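You operate a simulated robot arm through the tools that you are given. There is no shell and no other tool.

Carry out the task below with a simulated robot arm. There is one attempt and no reset: what you move stays moved.

JOB
Shut the heat down, let the chamber cool and take the tray out.
Fine: dial to off, heat switch off, free the latch, open the drawer, wait till the read-out shows 40 C or less, then set the tray on the rest; leave the drawer open to air.
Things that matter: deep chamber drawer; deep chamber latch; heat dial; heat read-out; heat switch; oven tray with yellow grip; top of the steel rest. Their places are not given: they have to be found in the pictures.

Only the result counts: the job must be done as asked and must still hold three seconds after the hand-in. Knocking over, shifting, dropping, spilling or breaking anything else fails it.

ROBOT AND FRAMES
A 7-joint arm with a four-finger gripper, fixed in place. Base frame: the origin is at the foot of the arm, x ahead of it, y to its left, z up. Lengths are in mm, angles in degrees, forces in N, time in s.
Its first joint turns from -69.0 to 172.0 degrees. Payload 3.67 kg.
The TCP is the grasp point between the finger pads, 28 mm short of the fingertips. In the tool frame z runs along the fingers and y along their closing line. The gripper opens to 112 mm. The gripper's body begins 73 mm behind the TCP.
Orientation is that of the tool frame in the base frame, as a unit quaternion [w, x, y, z]. With the fingers straight down and closing along the base's y, the tool's x points along the base's -x, its y along +y and its z along -z.

CONTROLS
- The arm moves only by the tool jog_arm. Its argument "targets" is a list of rows, each an object of numbers (a shift or turn left out is 0, a gripper value left out holds the last): "dx", "dy", "dz": the shift along the tool's x, y, z in mm; "rx", "ry", "rz": the turn, a rotation vector about the tool's x, y, z in degrees; "hand": the gripper command, from -1 (fully open) to 1 (shut), values between in proportion. In form: [{"dx": .., "dy": .., "dz": .., "rx": .., "ry": .., "rz": .., "hand": ..}, ...]. A call has 1 to 20 rows; each row shifts and turns the commanded pose from where the row before left it, along the tool's axes as they then stand. A row lasts 0.2 s, in which the tool goes at most 50 mm and 8.6 degrees; a call with a longer step from one row to the next is refused whole, and so is a gripper value outside its range. Where a pose cannot be reached the arm comes as near as it can. A force on the tool above 40 N (or 10 N above the force at the start of the call, whichever is more), or a blocked arm, ends the call early, and 0.2 s more pass. The fingers move at their own pace and stop on an object; they squeeze with about 24 N. The grip force told is the motor's: it shows also when the fingers shut on nothing. Time passes only in rows, and 0.2 s behind the last, so rows that do not move let the fingers close. It gives the time, the measured TCP pose, the force on the tool (base axes), the opening and the grip force at its end, in the units of the frame above (readings bear some noise), with the torque about the TCP (base axes, N m) and any sound that the robot's microphone picked up.
- Cameras (640 x 400 px; columns grow to the right, rows downward): "scene" is fixed at [50, -650.2, 1582.5]; the picture's right is [0.21, -0.98, 0.00], its down [-0.65, -0.14, -0.74] and it looks along [0.72, 0.16, -0.67] (base axes); focal length 342 px, centre (320, 200). "wrist" rides on the gripper at [60, -18, -104] in the tool frame; the picture's right is [0.29, 0.96, 0.00], its down [-0.80, 0.24, -0.55] and it looks along [-0.53, 0.16, 0.83] (tool axes); focal length 234 px, centre (320, 200).
- capture(camera): a new picture of that camera. No time passes.
- lift_body(by): slides the trunk up (or, below 0, down) by that many mm; the arm rides with it, the base frame stays. It gives what a move gives, with no picture.
- measure_at(camera, pixels): for up to 12 pixels [column, row] of the newest picture of that camera ("zoom" is the newest enlarged one), the place [x, y, z] in the base frame of the surface seen there, good to about 3 mm. No time passes.
- close_up(camera, box): a new picture of the part [left, top, right, bottom] of that camera's present view, enlarged. No time passes.
- finish_job(): hands the job in; it is judged then, once.

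Open the gripper and draw the arm clear of the work before you hand the job in, unless the task says otherwise.

The tools are called after "Call:" as a command line: name --argument value ..., lists and objects as JSON in quotes. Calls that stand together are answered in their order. jog_arm: Moves the arm, as the interface text tells. Its arguments: {"type":"object","properties":{"targets":{"type":"array"}},"required":["targets"]} The other tools are called the same way: lift_body (by) slides the trunk up or down; capture (camera) takes a picture; measure_at (camera, pixels) gives the place of the surface under pixels of a picture; close_up (camera, box) takes an enlarged picture of a part of a camera's view; finish_job () hands the job in.

At the start:

```text
time_s: 0.0
ee_pos: [615.0, -376.3, 1256.7]
ee_rot: [0.0, -0.002, 1.0, 0.0]
wrist_force: [-0.3, -1.0, 0.1]
moment: [-0.01, 0.01, -0.02]
width: 111.9
finger_force: 0.0
trunk travel left (down, up): [-550.0, 290.0]
```

scene: 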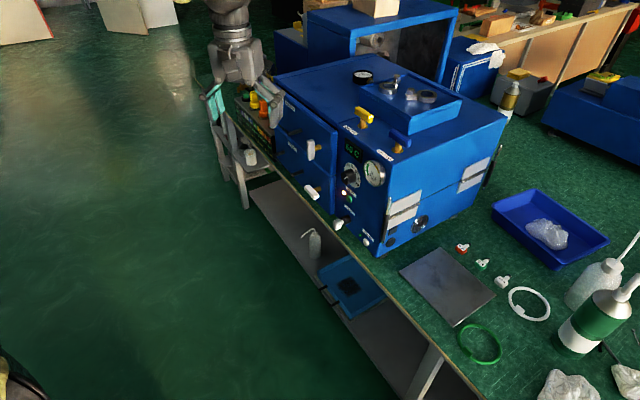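
wrist: 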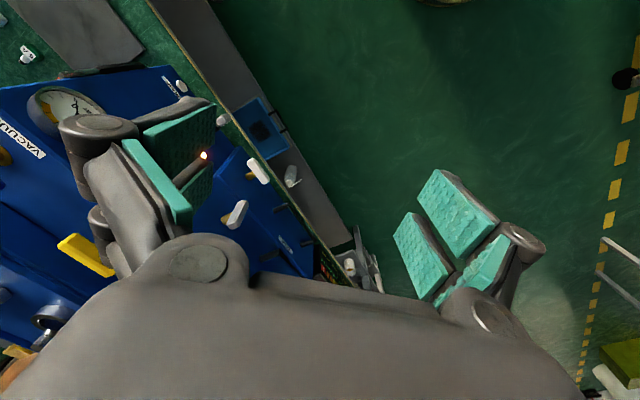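

The scene shows a blue oven around (390,150) with a dial near (352,175), a display near (352,150), and two drawers on its front. I'll take close-ups of the front panel and the surroundings.

Call:
close_up --camera "scene" --box '[260, 60, 420, 160]'

Call:
close_up --camera "scene" --box '[320, 110, 440, 260]'

Call:
close_up --camera "scene" --box '[380, 180, 640, 400]'

```text
4.00 times, centred on (340, 110) of scene
```

zoom: 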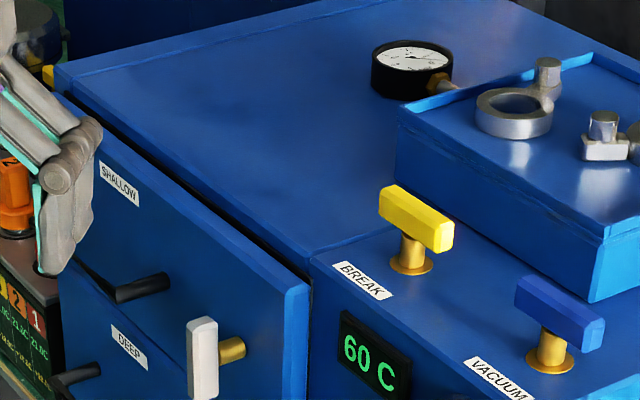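

```text
2.67 times, centred on (380, 185) of scene
```

zoom: 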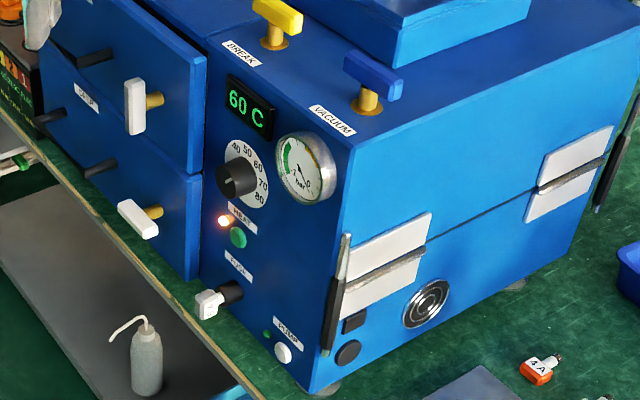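

```text
1.82 times, centred on (510, 290) of scene
```

zoom: 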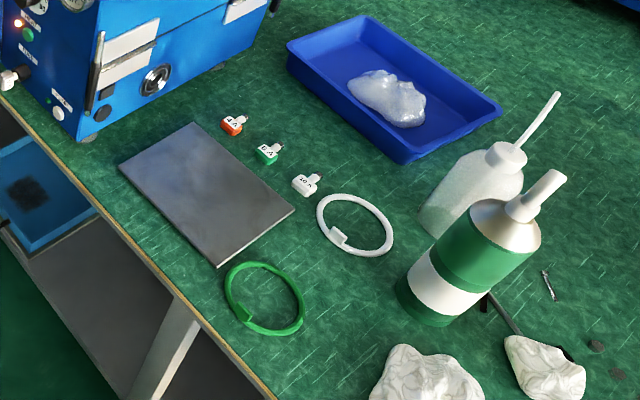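

The panel shows a dial (40–80), a 60 C read-out, a lit heat switch (green button), and deep and shallow drawers with white T-latches. I'll measure key points in the scene view.

Call:
capture --camera "scene"

Call:
measure_at --camera "scene" --pixels '[[352, 175], [352, 150], [349, 199], [344, 193], [312, 192], [311, 150], [297, 172], [295, 133], [338, 223], [365, 241], [400, 270], [445, 285]]'

Call:
close_up --camera "scene" --box '[335, 140, 395, 210]'

```text
taken
```

scene: 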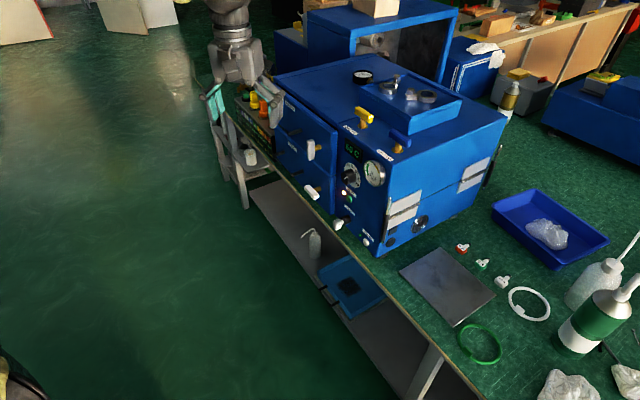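

```text
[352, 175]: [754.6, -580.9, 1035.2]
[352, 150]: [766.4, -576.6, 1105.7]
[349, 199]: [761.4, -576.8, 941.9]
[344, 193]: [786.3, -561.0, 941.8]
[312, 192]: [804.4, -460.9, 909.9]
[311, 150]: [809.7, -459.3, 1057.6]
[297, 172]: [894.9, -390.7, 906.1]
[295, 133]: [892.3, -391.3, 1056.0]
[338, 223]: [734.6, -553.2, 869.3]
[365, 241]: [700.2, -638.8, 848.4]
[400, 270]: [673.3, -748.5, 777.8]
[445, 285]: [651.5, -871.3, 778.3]
```

```text
5.71 times, centred on (365, 175) of scene
```

zoom: 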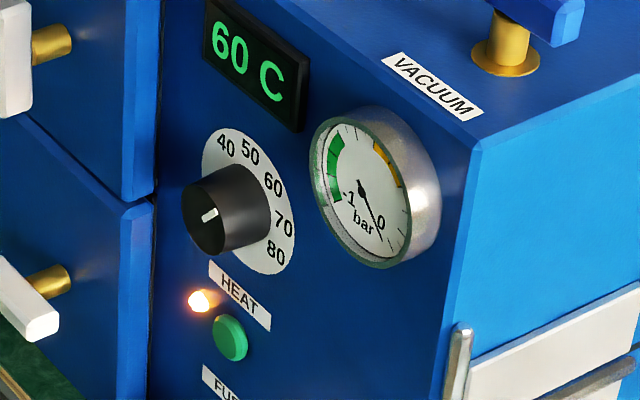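

The gauge reads near 0 bar (no vacuum). I'll zoom on the drawers and the latch, and measure the front face geometry.

Call:
close_up --camera "scene" --box '[260, 110, 350, 220]'

Call:
measure_at --camera "zoom" --pixels '[[200, 100], [330, 200], [330, 290], [240, 205], [400, 120], [320, 350], [365, 280], [470, 200], [470, 320], [420, 250]]'

Call:
measure_at --camera "scene" --pixels '[[400, 272], [455, 325], [495, 293], [440, 248], [500, 340], [420, 300], [480, 260], [350, 285], [380, 330], [335, 275]]'

```text
3.64 times, centred on (305, 165) of scene
```

zoom: 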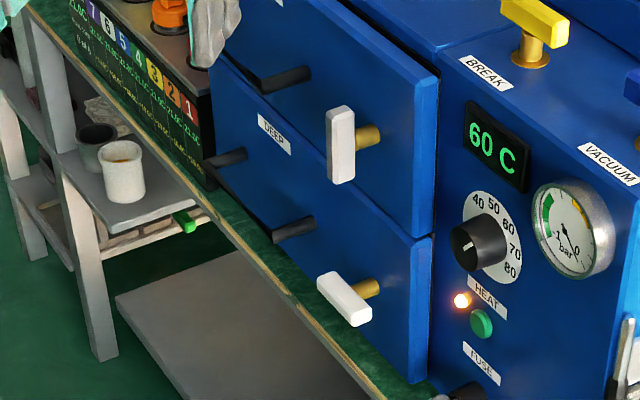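

```text
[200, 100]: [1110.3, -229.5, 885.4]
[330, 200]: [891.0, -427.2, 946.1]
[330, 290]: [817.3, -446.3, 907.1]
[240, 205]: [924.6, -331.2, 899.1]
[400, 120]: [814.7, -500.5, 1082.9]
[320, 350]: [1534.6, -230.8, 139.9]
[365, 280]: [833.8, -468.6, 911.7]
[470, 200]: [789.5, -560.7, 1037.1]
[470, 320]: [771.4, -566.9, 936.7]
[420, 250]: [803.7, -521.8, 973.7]
```

```text
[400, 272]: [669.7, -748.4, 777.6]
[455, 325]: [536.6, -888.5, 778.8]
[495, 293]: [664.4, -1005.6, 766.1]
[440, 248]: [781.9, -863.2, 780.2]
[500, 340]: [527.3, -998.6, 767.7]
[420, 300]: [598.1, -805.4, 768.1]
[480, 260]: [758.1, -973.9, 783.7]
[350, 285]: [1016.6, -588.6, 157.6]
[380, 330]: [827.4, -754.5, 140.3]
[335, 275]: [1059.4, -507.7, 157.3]
```

The deep drawer's latch is the horizontal white bar at zoom (345,300) on a brass stem, with dark handle posts to its left. I'll zoom further in on the deep latch and the handle posts.

Call:
close_up --camera "scene" --box '[295, 165, 345, 215]'

Call:
measure_at --camera "zoom" --pixels '[[200, 180], [240, 210], [290, 240], [300, 180], [340, 190], [420, 100], [420, 200], [440, 330], [150, 60], [100, 80], [40, 90], [460, 100]]'

Call:
close_up --camera "scene" --box '[270, 110, 320, 180]'

Call:
measure_at --camera "zoom" --pixels '[[100, 320], [200, 250], [150, 340], [250, 350], [300, 150], [350, 300], [400, 200]]'

```text
8.00 times, centred on (320, 190) of scene
```

zoom: 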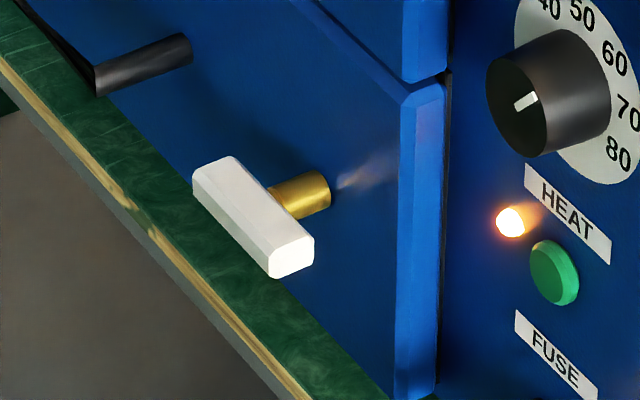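

```text
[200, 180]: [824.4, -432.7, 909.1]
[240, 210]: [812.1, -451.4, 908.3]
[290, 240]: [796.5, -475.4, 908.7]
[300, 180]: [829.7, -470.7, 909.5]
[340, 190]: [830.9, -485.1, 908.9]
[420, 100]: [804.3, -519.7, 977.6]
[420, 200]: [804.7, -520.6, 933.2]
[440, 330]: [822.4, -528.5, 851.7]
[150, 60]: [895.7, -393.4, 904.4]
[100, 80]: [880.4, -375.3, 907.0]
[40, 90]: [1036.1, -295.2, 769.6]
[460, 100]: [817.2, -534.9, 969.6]
```

```text
5.71 times, centred on (295, 145) of scene
```

zoom: 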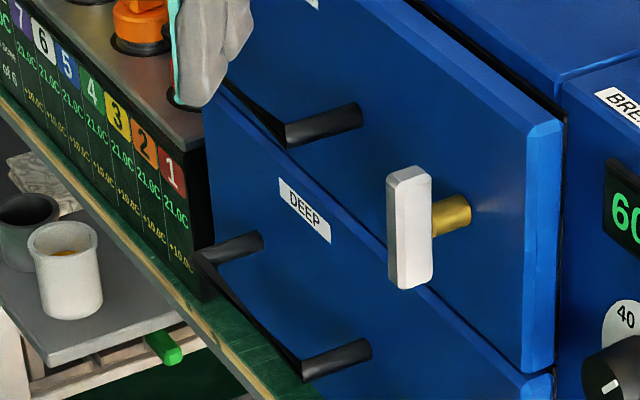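

```text
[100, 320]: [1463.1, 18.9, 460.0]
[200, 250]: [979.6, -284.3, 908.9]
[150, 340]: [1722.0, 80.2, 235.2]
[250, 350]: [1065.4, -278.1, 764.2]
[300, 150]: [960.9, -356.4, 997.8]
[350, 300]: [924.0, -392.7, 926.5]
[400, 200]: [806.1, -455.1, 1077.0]
```

The oven front faces roughly toward the robot. I'll yaw the tool about the vertical (clear air at z≈1257) so that, after pitching up, the wrist camera sits above the fingers and looks at the panel.

Call:
jog_arm --targets '[{"rz": -8.5, "hand": -1}, {"rz": -8.5}, {"rz": -8.5}, {"rz": -8.5}, {"rz": -8.5}, {"rz": -8.5}, {"rz": -8.5}, {"rz": -8.5}]'

```text
time_s: 1.8
ee_pos: [614.8, -376.1, 1257.0]
ee_rot: [0.0, -0.561, 0.828, -0.001]
wrist_force: [0.0, -0.8, -0.7]
moment: [0.0, 0.0, -0.02]
width: 112.1
finger_force: 0.0
trunk travel left (down, up): [-550.0, 290.0]
```

The yaw tracked exactly (68°). I'll continue another 69° to bring the tool x toward the oven.

Call:
jog_arm --targets '[{"rz": -8.5}, {"rz": -8.5}, {"rz": -8.5}, {"rz": -8.5}, {"rz": -8.5}, {"rz": -8.5}, {"rz": -8.5}, {"rz": -8.5}, {"rz": -1}]'

Call:
capture --camera "wrist"

```text
time_s: 3.8
ee_pos: [615.4, -375.0, 1256.4]
ee_rot: [0.0, 0.931, -0.366, 0.001]
wrist_force: [0.1, -0.2, 0.4]
moment: [0.02, -0.01, 0.01]
width: 112.0
finger_force: 0.2
trunk travel left (down, up): [-550.0, 290.0]
```

```text
taken
```

wrist: 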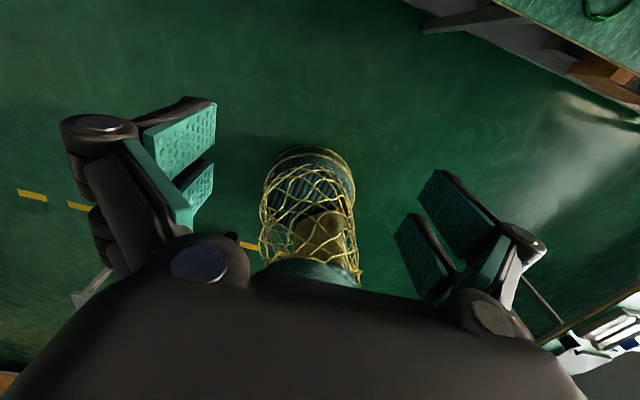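

Orientation is as wanted (tool x toward the oven). Now I pitch the tool up by 90° about tool y so the fingers point at the oven front.

Call:
jog_arm --targets '[{"ry": 8.2}, {"ry": 8.2}, {"ry": 8.2}, {"ry": 8.2}, {"ry": 8.2}, {"ry": 8.2}, {"ry": 8.2}, {"ry": 8.2}, {"ry": 8.2}, {"ry": 8.2}, {"ry": 8.0}]'

Call:
capture --camera "wrist"

Call:
capture --camera "scene"

```text
time_s: 6.2
ee_pos: [656.3, -425.4, 1225.2]
ee_rot: [0.257, 0.693, -0.339, 0.583]
wrist_force: [4.7, 3.7, 2.0]
moment: [-0.02, 0.31, -0.4]
width: 111.9
finger_force: 0.0
out of reach, approached as far as the arm can: row 2, 3, 4, 5, 6, 7, 8, 9
trunk travel left (down, up): [-550.0, 290.0]
```

```text
taken
```

wrist: 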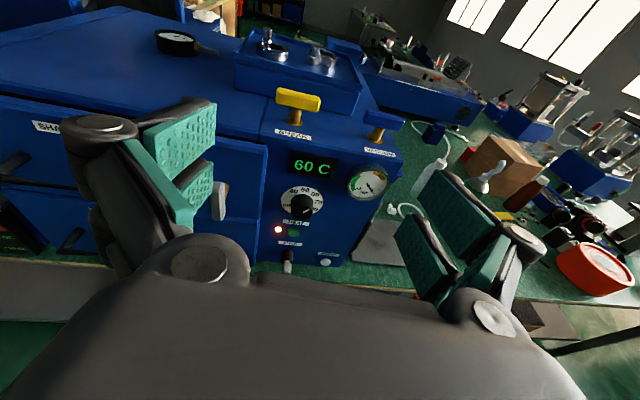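

```text
taken
```

scene: 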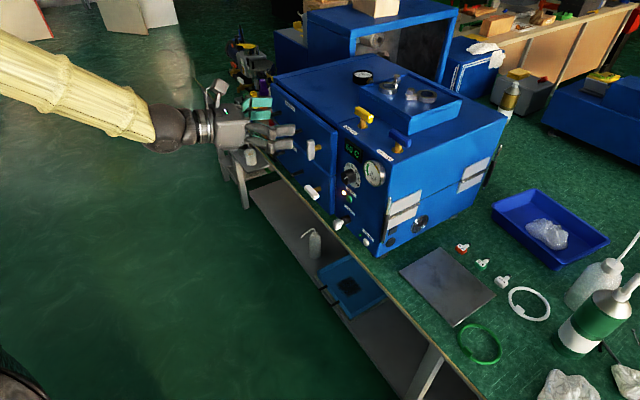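

The wrist view now shows the panel (dial at (302,203), display at (310,166), heat lamp at (278,230)). The measured pose lags the command, so I'll send idle rows to see where it settles.

Call:
jog_arm --targets '[{"hand": -1}, {"hand": -1}, {"hand": -1}]'

Call:
capture --camera "wrist"

```text
time_s: 7.0
ee_pos: [666.0, -417.4, 1230.8]
ee_rot: [0.261, 0.708, -0.293, 0.588]
wrist_force: [-0.7, 0.1, -0.1]
moment: [0.01, 0.0, -0.03]
width: 112.0
finger_force: 0.0
trunk travel left (down, up): [-550.0, 290.0]
```

```text
taken
```

wrist: 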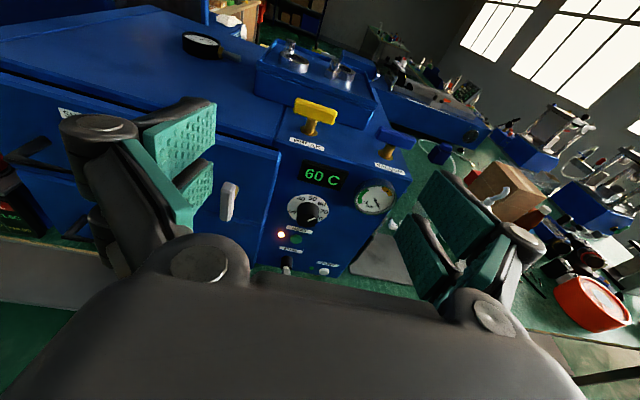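

It settled at about 80° pitch, about 150 mm clear of the panel. I'll measure panel points from this wrist view to fix the face orientation.

Call:
measure_at --camera "wrist" --pixels '[[281, 165], [340, 235], [270, 262], [345, 255], [290, 240], [309, 212], [282, 235], [297, 238], [230, 200], [200, 245], [270, 160], [325, 174]]'

Call:
close_up --camera "wrist" --box '[240, 130, 420, 280]'

```text
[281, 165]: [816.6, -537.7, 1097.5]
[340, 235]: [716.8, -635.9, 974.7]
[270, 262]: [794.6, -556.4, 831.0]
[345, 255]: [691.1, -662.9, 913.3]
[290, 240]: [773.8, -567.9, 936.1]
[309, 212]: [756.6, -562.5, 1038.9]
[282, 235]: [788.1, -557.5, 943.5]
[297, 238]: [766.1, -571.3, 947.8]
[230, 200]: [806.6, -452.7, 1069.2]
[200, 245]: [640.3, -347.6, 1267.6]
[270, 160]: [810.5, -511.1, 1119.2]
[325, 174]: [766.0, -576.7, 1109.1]
```

```text
2.67 times, centred on (330, 205) of wrist
```

zoom: 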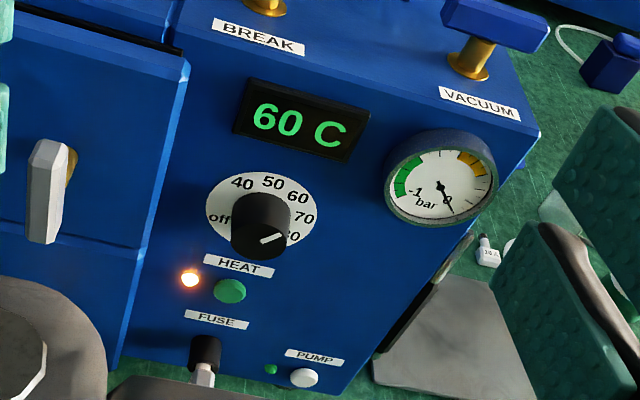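

The panel runs along (-0.707,-0.707), so the outward normal is about (-0.707,0.707). "off" is at the dial's left side, so the knob must turn counter-clockwise. I'll lower the trunk by 190 mm to bring the hand to dial height.

Call:
lift_body --by -190

Call:
capture --camera "wrist"

```text
time_s: 9.1
ee_pos: [664.8, -417.5, 1040.0]
ee_rot: [0.263, 0.708, -0.293, 0.587]
wrist_force: [0.7, -1.5, 0.3]
moment: [0.0, 0.0, -0.02]
width: 111.9
finger_force: 0.0
trunk travel left (down, up): [-360.0, 480.0]
```

```text
taken
```

wrist: 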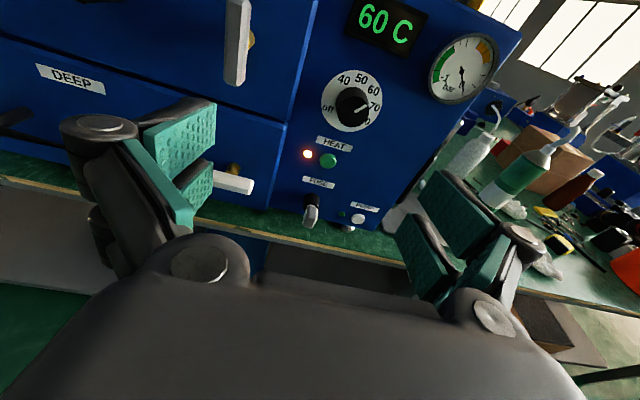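

From here the dial is clearly visible at (352,100), pointing between 60 and 70; the heat button is at (328,160) and the deep latch at (235,182). I'll level the tool (about 10° pitch) and see if the arm can do it here.

Call:
jog_arm --targets '[{"rx": 0.6, "ry": 5, "rz": 0.6}, {"rx": 0.6, "ry": 5, "rz": 0.6}, {}, {}]'

Call:
capture --camera "wrist"

```text
time_s: 10.1
ee_pos: [665.6, -416.4, 1040.8]
ee_rot: [0.274, 0.653, -0.266, 0.654]
wrist_force: [-0.1, 0.1, 0.5]
moment: [0.02, 0.04, 0.0]
width: 111.9
finger_force: 0.1
trunk travel left (down, up): [-360.0, 480.0]
```

```text
taken
```

wrist: 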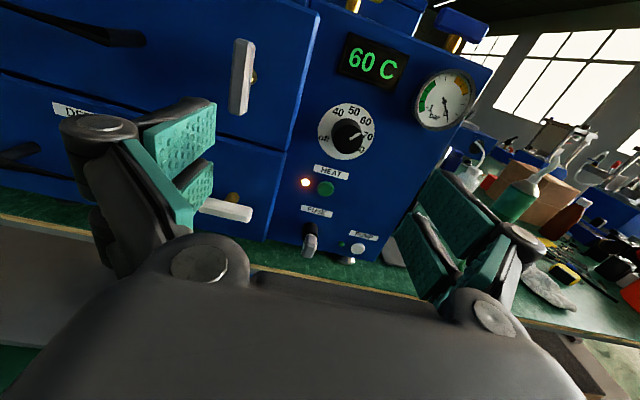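

Level now. I'll zoom on the dial and the button in the wrist view and measure them from here.

Call:
close_up --camera "wrist" --box '[290, 80, 410, 200]'

Call:
measure_at --camera "zoom" --pixels '[[310, 165], [338, 175], [290, 100], [225, 180], [380, 180], [385, 200], [300, 235], [250, 265], [300, 285], [290, 330], [420, 300], [180, 250]]'

```text
3.33 times, centred on (350, 140) of wrist
```

zoom: 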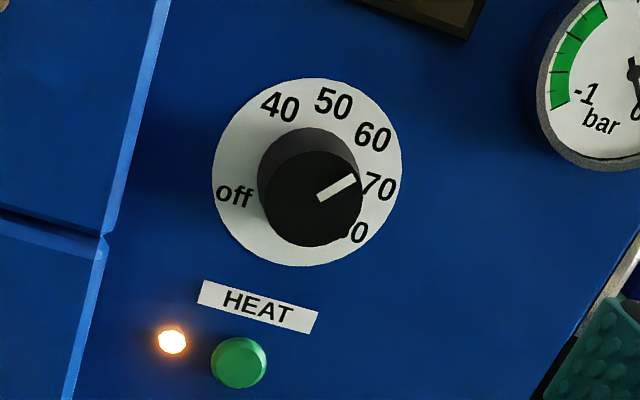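

```text
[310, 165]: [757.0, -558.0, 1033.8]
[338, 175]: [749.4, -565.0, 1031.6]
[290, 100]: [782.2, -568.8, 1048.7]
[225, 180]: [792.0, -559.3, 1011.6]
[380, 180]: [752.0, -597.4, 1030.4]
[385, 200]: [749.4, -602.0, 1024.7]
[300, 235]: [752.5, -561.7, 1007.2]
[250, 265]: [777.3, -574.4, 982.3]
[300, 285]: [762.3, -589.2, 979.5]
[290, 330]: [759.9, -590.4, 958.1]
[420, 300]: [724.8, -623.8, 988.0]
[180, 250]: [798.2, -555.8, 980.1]
```

The knob pointer sits at 60 and "off" is at lower left (about 8 o'clock). I'll measure label centres and the knob centre to get the exact turn angle.

Call:
measure_at --camera "zoom" --pixels '[[233, 195], [280, 107], [333, 103], [374, 137], [381, 187], [313, 198], [320, 197], [353, 179], [265, 198], [361, 198], [314, 245], [240, 362]]'

Call:
measure_at --camera "wrist" --pixels '[[326, 188], [305, 182], [235, 212], [205, 206], [240, 90], [251, 70], [130, 40], [25, 155], [85, 112], [240, 170], [310, 240], [335, 30]]'

```text
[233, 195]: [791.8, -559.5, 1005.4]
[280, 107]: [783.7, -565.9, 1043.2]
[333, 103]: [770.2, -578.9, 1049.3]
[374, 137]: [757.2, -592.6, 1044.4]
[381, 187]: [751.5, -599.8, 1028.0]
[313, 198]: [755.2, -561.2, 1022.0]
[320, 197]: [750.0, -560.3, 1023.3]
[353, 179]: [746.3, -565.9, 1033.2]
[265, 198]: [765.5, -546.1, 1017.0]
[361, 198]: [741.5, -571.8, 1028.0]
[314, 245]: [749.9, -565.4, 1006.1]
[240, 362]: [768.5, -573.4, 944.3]
```

```text
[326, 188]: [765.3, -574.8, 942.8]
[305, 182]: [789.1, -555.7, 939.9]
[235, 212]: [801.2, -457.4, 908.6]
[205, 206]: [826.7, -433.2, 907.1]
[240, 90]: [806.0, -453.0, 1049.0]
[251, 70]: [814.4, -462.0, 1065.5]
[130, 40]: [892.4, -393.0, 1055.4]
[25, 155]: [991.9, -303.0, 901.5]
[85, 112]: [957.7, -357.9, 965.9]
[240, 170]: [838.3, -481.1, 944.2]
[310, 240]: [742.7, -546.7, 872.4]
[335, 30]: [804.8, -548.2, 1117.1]
```

Knob centre is at about u=-137, z=1022 (face 26 mm proud); the pointer is at 50° and "off" at 210°, so it needs 160° CCW (rz −160). I'll align with the knob axis, roll +80°, and set a partly opened hand.

Call:
jog_arm --targets '[{"dx": -19, "dy": 39, "hand": -0.1}, {"rz": 8.5}, {"rz": 8.5}, {"rz": 8.5}, {"rz": 8.5}, {"rz": 8.5}, {"rz": 8.5}, {"rz": 8.5}, {"rz": 8.5}, {"rz": 8.5}, {"rz": 3.5}, {}]'

Call:
capture --camera "wrist"

```text
time_s: 12.7
ee_pos: [638.0, -443.3, 1021.8]
ee_rot: [-0.211, 0.328, -0.623, 0.678]
wrist_force: [0.1, -0.3, -0.8]
moment: [-0.03, 0.0, 0.0]
width: 61.6
finger_force: 0.1
trunk travel left (down, up): [-360.0, 480.0]
```

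```text
taken
```

wrist: 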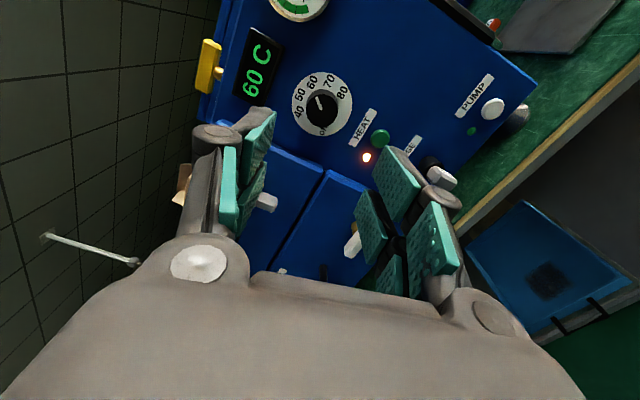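

The hand is aligned on the knob axis by numbers. Rolled as planned, I measure the knob centre again from this view.

Call:
close_up --camera "wrist" --box '[280, 60, 380, 150]'

Call:
measure_at --camera "wrist" --pixels '[[320, 108], [310, 100], [330, 118], [375, 150], [381, 137], [268, 100], [280, 110], [350, 145], [400, 130]]'

```text
4.44 times, centred on (330, 105) of wrist
```

zoom: 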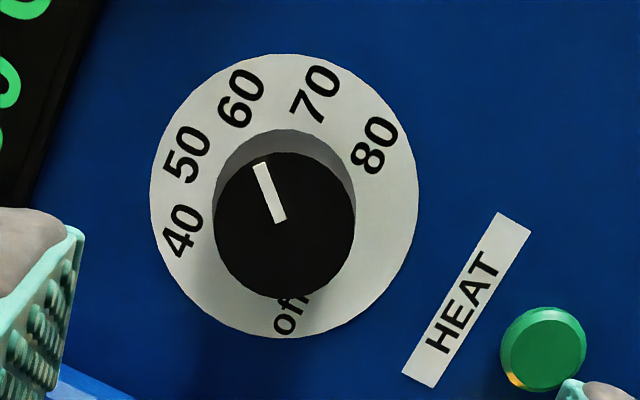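

```text
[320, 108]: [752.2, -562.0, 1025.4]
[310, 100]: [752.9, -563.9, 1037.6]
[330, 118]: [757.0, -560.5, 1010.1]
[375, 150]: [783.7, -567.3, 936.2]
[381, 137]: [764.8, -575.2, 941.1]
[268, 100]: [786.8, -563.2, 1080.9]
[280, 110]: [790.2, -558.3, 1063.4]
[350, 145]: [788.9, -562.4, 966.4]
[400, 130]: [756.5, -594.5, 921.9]
```

I'll refine the knob centre from the zoom: face centre about (284,225), rims at (216,225), (353,225), (284,155), (284,295).

Call:
measure_at --camera "zoom" --pixels '[[284, 225], [218, 225], [352, 225], [284, 156], [284, 294], [235, 175], [333, 275], [233, 274], [335, 176], [542, 348]]'

```text
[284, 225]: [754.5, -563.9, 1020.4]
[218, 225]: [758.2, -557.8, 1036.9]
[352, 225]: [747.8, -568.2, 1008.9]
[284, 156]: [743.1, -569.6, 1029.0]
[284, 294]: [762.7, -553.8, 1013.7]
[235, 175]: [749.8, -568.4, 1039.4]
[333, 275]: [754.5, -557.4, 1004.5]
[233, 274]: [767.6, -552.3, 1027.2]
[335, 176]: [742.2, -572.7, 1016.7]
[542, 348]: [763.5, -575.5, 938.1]
```

Knob centre is (u=-135, z=1022); I shift 2.4 mm and go forward to fingertips just short of the knob, then check.

Call:
jog_arm --targets '[{"dx": 2.4, "dy": 0.4, "dz": 30}, {"dz": 40}, {"dz": 40}, {}]'

Call:
capture --camera "wrist"

Call:
capture --camera "scene"

```text
time_s: 13.7
ee_pos: [713.4, -522.8, 1023.5]
ee_rot: [-0.209, 0.328, -0.624, 0.677]
wrist_force: [-0.7, 0.4, 0.2]
moment: [0.04, -0.03, 0.03]
width: 61.7
finger_force: 0.0
trunk travel left (down, up): [-360.0, 480.0]
```

```text
taken
```

wrist: 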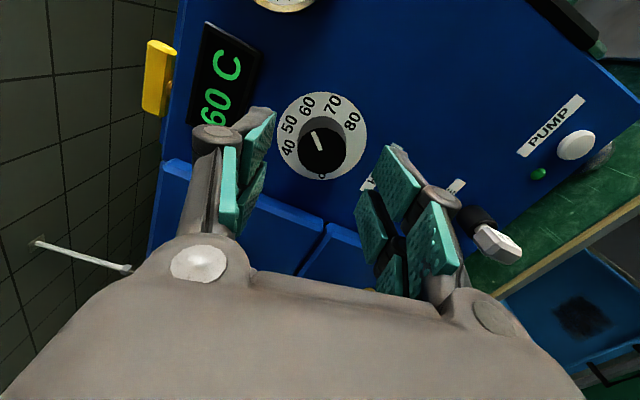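

```text
taken
```

scene: 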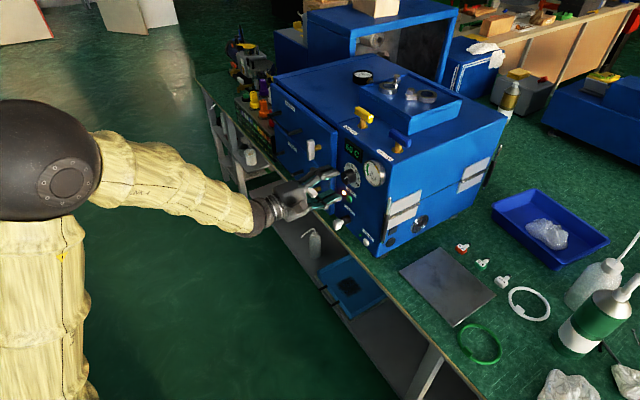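

The fingers straddle the knob with clearance above and below. I advance 45 mm so pads cover the knob, then close.

Call:
jog_arm --targets '[{"dz": 20}, {"dz": 15}, {"dz": 10}, {}, {"hand": 1}, {"hand": 1}, {"hand": 1}, {"hand": 1}]'

Call:
capture --camera "wrist"

```text
time_s: 15.5
ee_pos: [745.1, -554.7, 1022.1]
ee_rot: [-0.21, 0.329, -0.624, 0.677]
wrist_force: [-9.3, 7.0, -17.0]
moment: [0.28, 0.37, 0.16]
width: 34.8
finger_force: 45.3
trunk travel left (down, up): [-360.0, 480.0]
```

```text
taken
```

wrist: 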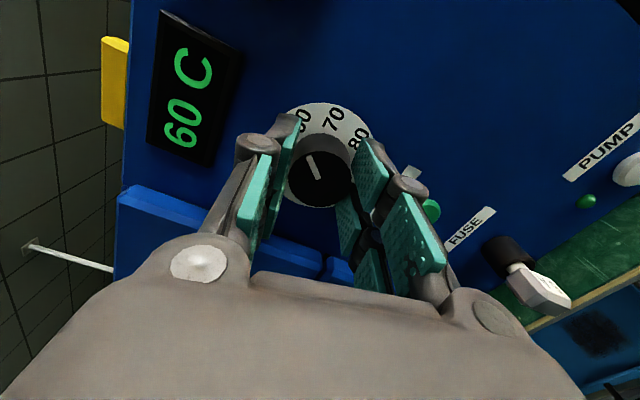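

The knob is held (width 34.8) with some side load (−17 N in z, ~11 N pushback). I shift slightly down and back to relieve it before turning.

Call:
jog_arm --targets '[{"dy": 1.0, "dz": -2}, {}]'

```text
time_s: 16.1
ee_pos: [745.8, -555.6, 1022.6]
ee_rot: [-0.21, 0.327, -0.624, 0.678]
wrist_force: [9.5, -6.9, -7.3]
moment: [0.2, 0.21, 0.47]
width: 34.6
finger_force: 45.3
trunk travel left (down, up): [-360.0, 480.0]
```

Forces respond about 10 N/mm; half a correction forward and 0.7 mm more down should null it. Then turn −40° in small steps.

Call:
jog_arm --targets '[{"dy": 0.7, "dz": 1}, {"rz": -5}, {"rz": -6}, {"rz": -6}, {"rz": -6}, {"rz": -6}, {"rz": -6}, {"rz": -5}, {}]'

Call:
close_up --camera "wrist" --box '[240, 80, 440, 230]'

```text
time_s: 18.1
ee_pos: [746.0, -553.8, 1020.8]
ee_rot: [0.036, 0.523, -0.472, 0.709]
wrist_force: [14.9, -2.4, 5.4]
moment: [-0.03, -0.02, 0.35]
width: 34.3
finger_force: 45.1
trunk travel left (down, up): [-360.0, 480.0]
```

```text
2.67 times, centred on (340, 155) of wrist
```

zoom: 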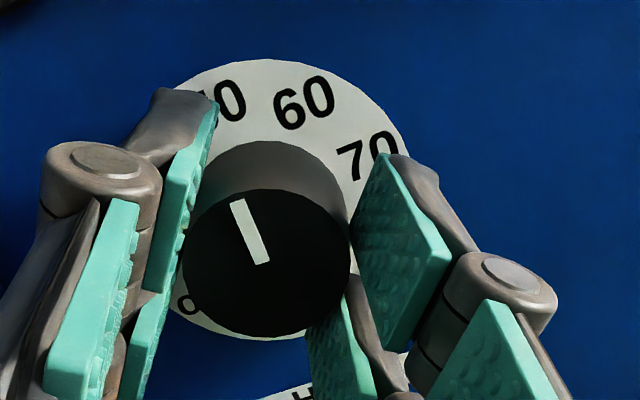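

The knob turns with the fingers (pointer has moved from 60 toward 50). I relieve the small side load and continue the other 40°.

Call:
jog_arm --targets '[{"dx": -0.4, "dy": -0.5, "dz": 0.8}, {"rz": -6}, {"rz": -6}, {"rz": -6}, {"rz": -6}, {"rz": -6}, {"rz": -6}, {"rz": -4}, {}]'

Call:
close_up --camera "wrist" --box '[240, 80, 440, 230]'

```text
time_s: 20.1
ee_pos: [745.8, -555.1, 1021.7]
ee_rot: [0.276, 0.653, -0.266, 0.653]
wrist_force: [10.5, 0.4, 4.0]
moment: [0.03, 0.08, -0.02]
width: 34.3
finger_force: 45.0
trunk travel left (down, up): [-360.0, 480.0]
```

```text
2.67 times, centred on (340, 155) of wrist
```

zoom: 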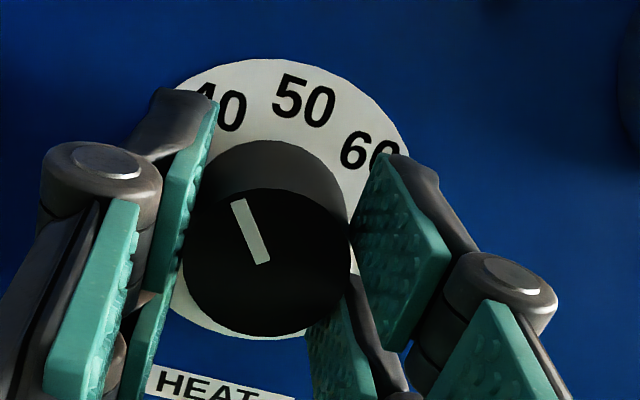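

Pointer is now at 40 (80° done). I'll open, roll the hand back +80° around the knob, and regrip for the remaining 80°.

Call:
jog_arm --targets '[{"hand": -0.1}, {}, {}, {"rz": 8.5}, {"rz": 8.5}, {"rz": 8.5}, {"rz": 8.5}, {"rz": 8.5}, {"rz": 8.5}, {"rz": 8.5}, {"rz": 8.5}, {"rz": 8.5}, {"rz": 3.5}, {}]'

Call:
capture --camera "wrist"

```text
time_s: 23.1
ee_pos: [745.0, -554.5, 1022.8]
ee_rot: [-0.21, 0.328, -0.623, 0.678]
wrist_force: [0.5, 0.1, 0.4]
moment: [0.0, 0.01, 0.01]
width: 61.7
finger_force: 0.1
trunk travel left (down, up): [-360.0, 480.0]
```

```text
taken
```

wrist: 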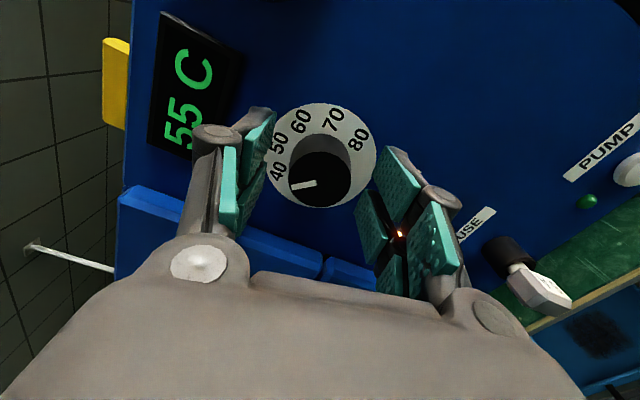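

Read-out already dropped to 55 C and the pointer sits at 40. I regrip (with a 1 mm down bias) and turn the remaining 80°.

Call:
jog_arm --targets '[{"dy": 1.2, "hand": 1}, {"hand": 1}, {"hand": 1}, {"hand": 1}]'

```text
time_s: 24.1
ee_pos: [745.4, -554.8, 1023.2]
ee_rot: [-0.21, 0.327, -0.623, 0.679]
wrist_force: [9.2, -4.4, 10.5]
moment: [-0.17, -0.21, 0.06]
width: 34.4
finger_force: 44.7
trunk travel left (down, up): [-360.0, 480.0]
```

Held again with a mild load; I null it and turn −40°, then check.

Call:
jog_arm --targets '[{"dy": -0.8, "dz": 0.8}, {"rz": -6}, {"rz": -6}, {"rz": -6}, {"rz": -6}, {"rz": -6}, {"rz": -6}, {"rz": -4}, {}]'

Call:
close_up --camera "wrist" --box '[240, 80, 440, 230]'

```text
time_s: 26.1
ee_pos: [745.1, -554.7, 1022.5]
ee_rot: [0.035, 0.522, -0.473, 0.709]
wrist_force: [-11.0, 8.3, -1.5]
moment: [-0.05, -0.05, -0.14]
width: 33.9
finger_force: 44.8
trunk travel left (down, up): [-360.0, 480.0]
```

```text
2.67 times, centred on (340, 155) of wrist
```

zoom: 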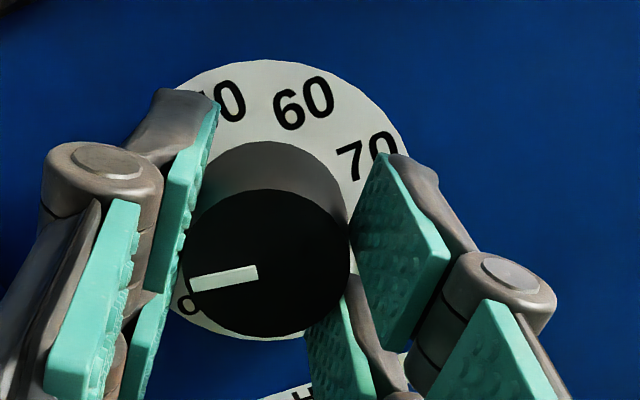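

Halfway there: the pointer is between 40 and off. I continue −40° more.

Call:
jog_arm --targets '[{"dz": -0.8}, {"rz": -6}, {"rz": -6}, {"rz": -6}, {"rz": -6}, {"rz": -6}, {"rz": -6}, {"rz": -4}, {}]'

Call:
close_up --camera "wrist" --box '[240, 80, 440, 230]'

```text
time_s: 28.1
ee_pos: [746.1, -554.3, 1022.2]
ee_rot: [0.276, 0.652, -0.266, 0.654]
wrist_force: [6.4, -2.1, 7.3]
moment: [0.45, 0.06, 0.2]
width: 34.0
finger_force: 44.9
trunk travel left (down, up): [-360.0, 480.0]
```

```text
2.67 times, centred on (340, 155) of wrist
```

zoom: 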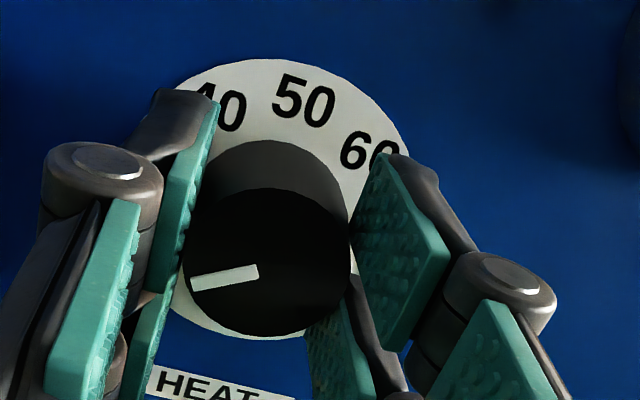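

The full 160° is done. I open and back off to check the pointer against "off".

Call:
jog_arm --targets '[{"hand": -0.1}, {}, {}, {"dz": -30}, {"dz": -40}, {"dz": -40}, {"dz": -40}, {}]'

Call:
capture --camera "wrist"

Call:
close_up --camera "wrist" --box '[280, 70, 400, 190]'

```text
time_s: 29.9
ee_pos: [640.7, -447.2, 1019.1]
ee_rot: [0.275, 0.653, -0.267, 0.654]
wrist_force: [0.0, 0.3, 0.1]
moment: [0.03, 0.03, 0.01]
width: 61.4
finger_force: 0.0
trunk travel left (down, up): [-360.0, 480.0]
```

```text
taken
```

wrist: 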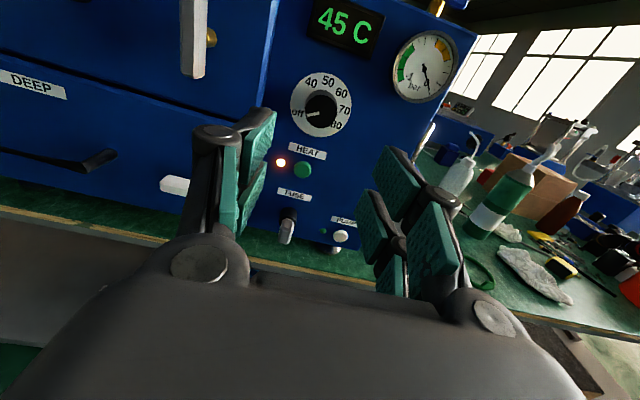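

```text
3.33 times, centred on (340, 130) of wrist
```

zoom: 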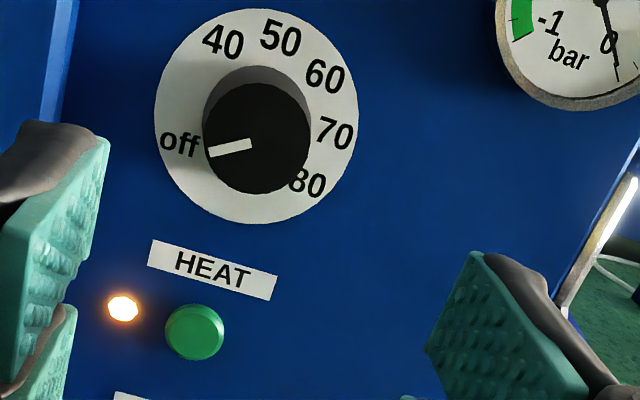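

The pointer now points at "off" and the read-out shows 45 C; the heat lamp is still lit. I close the fingers and line up with the green button at (u=-134.5, z=941.5).

Call:
jog_arm --targets '[{"dx": -38.8, "dy": 2, "hand": 1}, {"dx": -38.8, "hand": 1}, {"dz": 40}, {"dz": 40}, {"dz": 40}, {}]'

Call:
capture --camera "wrist"

Call:
close_up --camera "scene" --box '[300, 150, 400, 240]'

```text
time_s: 31.3
ee_pos: [722.5, -534.1, 944.8]
ee_rot: [0.276, 0.652, -0.266, 0.654]
wrist_force: [-0.5, 0.5, 0.3]
moment: [-0.02, 0.02, 0.0]
width: 0.0
finger_force: 24.1
trunk travel left (down, up): [-360.0, 480.0]
```

```text
taken
```

wrist: 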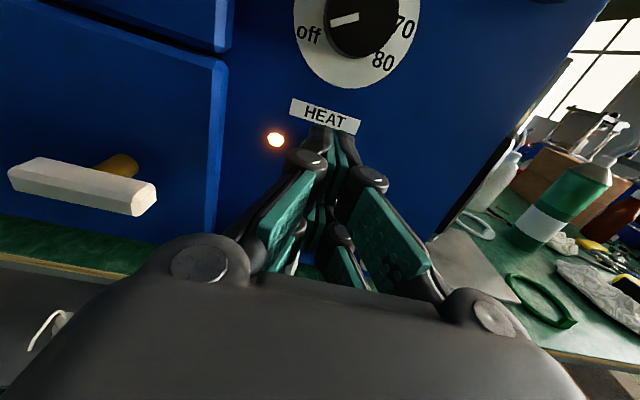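

```text
4.44 times, centred on (350, 195) of scene
```

zoom: 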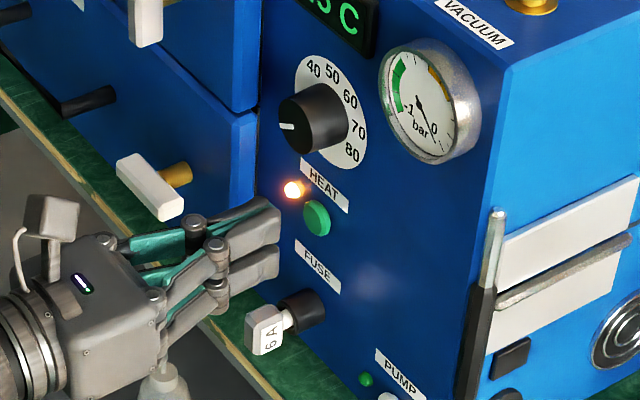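

Closed fingertips are about 31 mm short of the button. I correct 3 mm down and move in until contact, then press in small steps.

Call:
jog_arm --targets '[{"dx": -3, "dy": -1, "dz": 12}, {"dz": 12}, {"dz": 4}, {"dz": 2}, {"dz": 2}, {}]'

Call:
close_up --camera "scene" --box '[300, 150, 400, 240]'

```text
time_s: 32.7
ee_pos: [746.2, -558.2, 940.7]
ee_rot: [0.275, 0.653, -0.266, 0.654]
wrist_force: [0.7, -0.3, -0.3]
moment: [0.0, 0.05, -0.02]
width: 0.4
finger_force: 24.3
trunk travel left (down, up): [-360.0, 480.0]
```

```text
4.44 times, centred on (350, 195) of scene
```

zoom: 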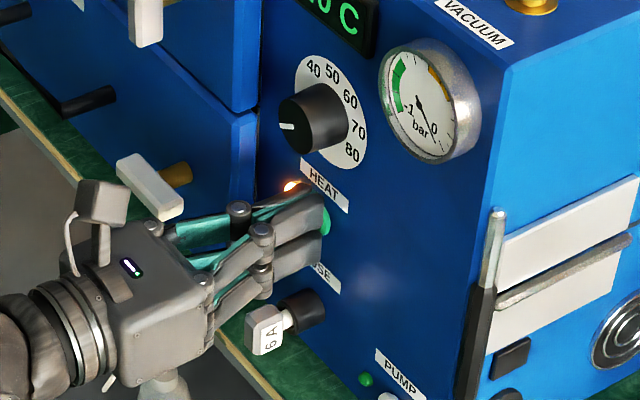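

No contact force yet at f≈922; lamp still lit. I press further in 1.5–2 mm steps.

Call:
jog_arm --targets '[{"dz": 2}, {"dz": 2}, {"dz": 1}, {}]'

Call:
close_up --camera "scene" --box '[300, 150, 400, 240]'

```text
time_s: 33.7
ee_pos: [750.8, -560.6, 940.4]
ee_rot: [0.276, 0.652, -0.266, 0.654]
wrist_force: [-3.2, 3.1, -2.2]
moment: [0.07, 0.04, -0.03]
width: 5.9
finger_force: 36.1
trunk travel left (down, up): [-360.0, 480.0]
heard: click
```

```text
4.44 times, centred on (350, 195) of scene
```

zoom: 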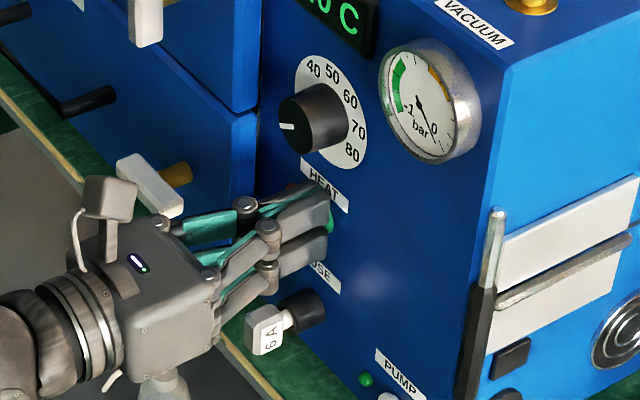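

A click was heard and the lamp seems out. I back straight off and check lamp and button.

Call:
jog_arm --targets '[{"dz": -5}, {"dz": -20}, {"dz": -40}, {"dz": -40}, {}]'

Call:
capture --camera "wrist"

Call:
close_up --camera "scene" --box '[300, 140, 400, 240]'

```text
time_s: 34.9
ee_pos: [675.8, -488.8, 941.6]
ee_rot: [0.275, 0.652, -0.267, 0.654]
wrist_force: [-0.4, -1.1, 0.4]
moment: [0.01, 0.04, 0.0]
width: 0.0
finger_force: 35.9
trunk travel left (down, up): [-360.0, 480.0]
```

```text
taken
```

wrist: 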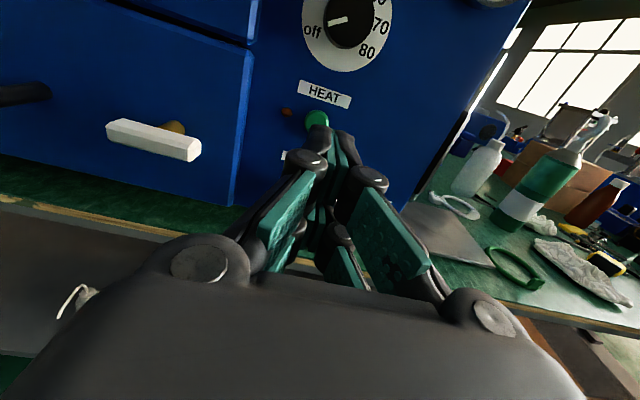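

```text
4.00 times, centred on (350, 190) of scene
```

zoom: 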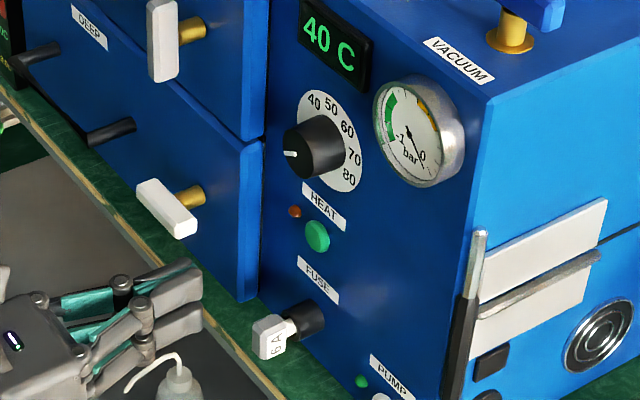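

The lamp is out and the read-out shows 40 C. Next is the deep latch (horizontal white bar on a brass stem, about u=-253, z=909); I move in front of it for a look.

Call:
jog_arm --targets '[{"dz": -30, "hand": 1}, {"dz": -25}, {"dy": -40}, {"dy": -40}, {"dy": -41, "dx": -10}, {}]'

Call:
capture --camera "wrist"

```text
time_s: 36.2
ee_pos: [713.1, -408.7, 909.5]
ee_rot: [0.26, 0.658, -0.327, 0.626]
wrist_force: [0.0, 0.2, 0.3]
moment: [0.01, -0.02, 0.02]
width: 0.2
finger_force: 35.6
trunk travel left (down, up): [-360.0, 480.0]
stopped in row 6: the arm was blocked; the commanded pose is now the measured one
```

```text
taken
```

wrist: 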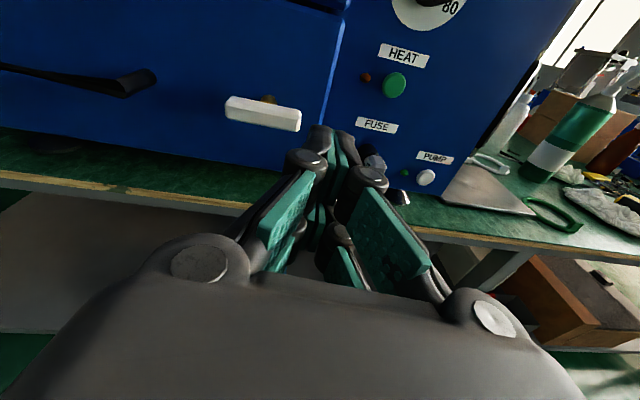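

The arm was blocked at row 6 without tool force, and the orientation drifted. I look at the scene to see what the arm meets.

Call:
capture --camera "scene"

Call:
jog_arm --targets '[{}]'

```text
taken
```

scene: 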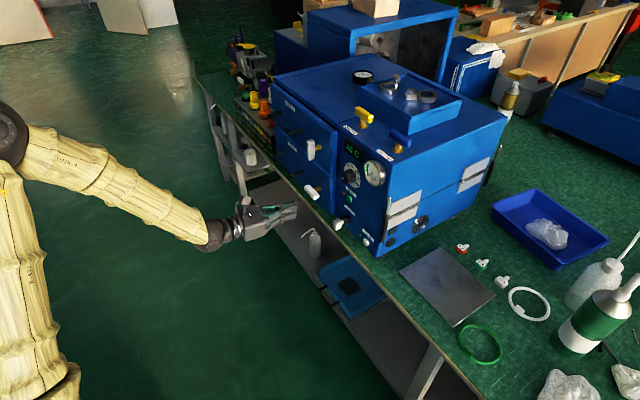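

```text
time_s: 36.6
ee_pos: [712.9, -410.2, 909.0]
ee_rot: [0.26, 0.659, -0.326, 0.626]
wrist_force: [0.4, -0.9, 0.1]
moment: [0.04, 0.01, 0.02]
width: 0.1
finger_force: 35.3
trunk travel left (down, up): [-360.0, 480.0]
```

Nothing visible touches the arm; it looks like a joint-limit issue when drawn too far back. I restore the orientation first, moving a little forward.

Call:
jog_arm --targets '[{"rx": 2.1, "ry": 2.2, "rz": -2, "dz": 10}, {"rx": 2.1, "ry": 2.2, "rz": -2, "dz": 10}, {}, {}]'

```text
time_s: 37.6
ee_pos: [725.9, -425.3, 907.1]
ee_rot: [0.269, 0.655, -0.27, 0.652]
wrist_force: [0.4, -0.7, -0.3]
moment: [-0.02, 0.0, 0.0]
width: 0.1
finger_force: 35.6
trunk travel left (down, up): [-360.0, 480.0]
```

Orientation is level again at f≈814, u≈-213. I move left slowly by 40 mm toward the latch axis.

Call:
jog_arm --targets '[{"dy": -10}, {"dy": -10}, {"dy": -10}, {"dy": -10}, {}, {}]'

Call:
capture --camera "wrist"

```text
time_s: 39.2
ee_pos: [745.3, -423.1, 898.3]
ee_rot: [0.263, 0.655, -0.306, 0.638]
wrist_force: [0.5, 0.3, -1.1]
moment: [-0.03, 0.01, 0.01]
width: 0.0
finger_force: 35.5
trunk travel left (down, up): [-360.0, 480.0]
stopped in row 6: the arm was blocked; the commanded pose is now the measured one
```

```text
taken
```

wrist: 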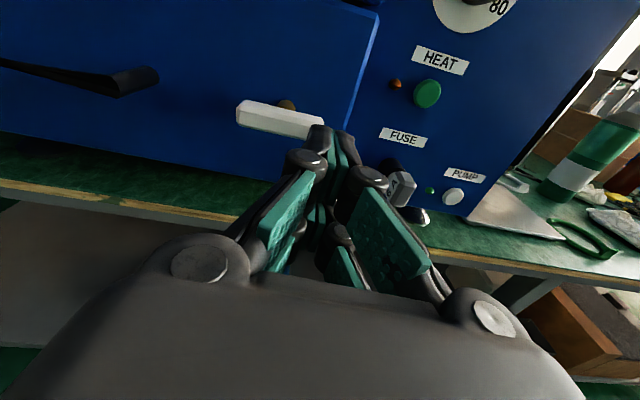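

Blocked again near u≈-228, again with no tool force — a wrist joint limit, likely because the forearm slopes down steeply. I'll raise the hand relative to the arm and lower the trunk in step, which flattens the forearm.

Call:
jog_arm --targets '[{"dx": 20}, {"dx": 20}, {"dx": 20, "rx": 1.3, "ry": 1.3, "rz": -1.3}, {"dx": 20, "rx": 1.3, "ry": 1.3, "rz": -1.3}, {}]'

Call:
measure_at --camera "wrist" --pixels '[[60, 195], [180, 210], [50, 160], [440, 250]]'

```text
time_s: 40.6
ee_pos: [738.3, -453.0, 963.2]
ee_rot: [0.263, 0.658, -0.294, 0.642]
wrist_force: [0.1, -0.4, -0.4]
moment: [0.02, 0.01, -0.02]
width: 0.0
finger_force: 35.9
trunk travel left (down, up): [-360.0, 480.0]
stopped in row 5: the arm was blocked; the commanded pose is now the measured one
```

```text
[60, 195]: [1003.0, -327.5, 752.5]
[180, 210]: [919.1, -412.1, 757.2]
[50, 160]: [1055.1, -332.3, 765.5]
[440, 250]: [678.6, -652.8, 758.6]
```

Still blocked in roughly the same way. My suspicion is that the last wrist joint is at its end at this roll; since the latch needs vertical finger closing anyway, I roll +85° here and re-check.

Call:
jog_arm --targets '[{"rz": 8.5}, {"rz": 8.5}, {"rz": 8.5}, {"rz": 8.5}, {"rz": 8.5}, {"rz": 8.5}, {"rz": 8.5}, {"rz": 8.5}, {"rz": 8.5}, {"rz": 8.5}, {}]'

Call:
capture --camera "wrist"

Call:
capture --camera "scene"

```text
time_s: 43.0
ee_pos: [739.8, -450.5, 962.7]
ee_rot: [0.24, -0.288, 0.659, -0.652]
wrist_force: [0.6, 0.0, -0.6]
moment: [-0.01, -0.01, 0.02]
width: 0.0
finger_force: 36.0
trunk travel left (down, up): [-360.0, 480.0]
```

```text
taken
```

wrist: 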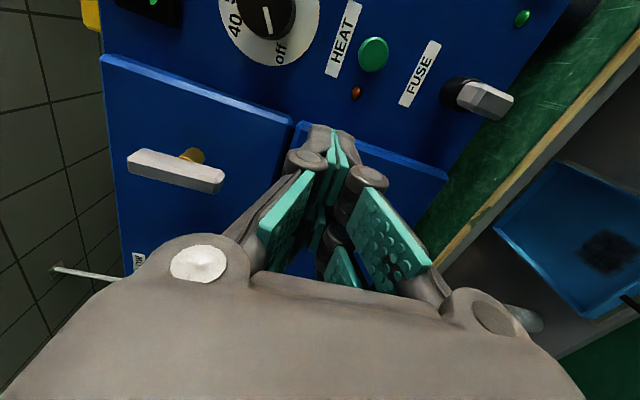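

```text
taken
```

scene: 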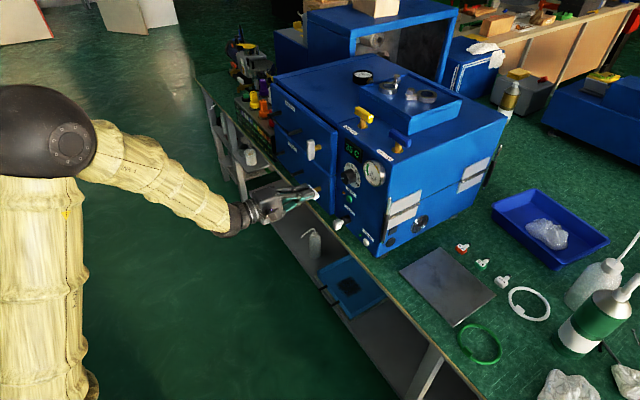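

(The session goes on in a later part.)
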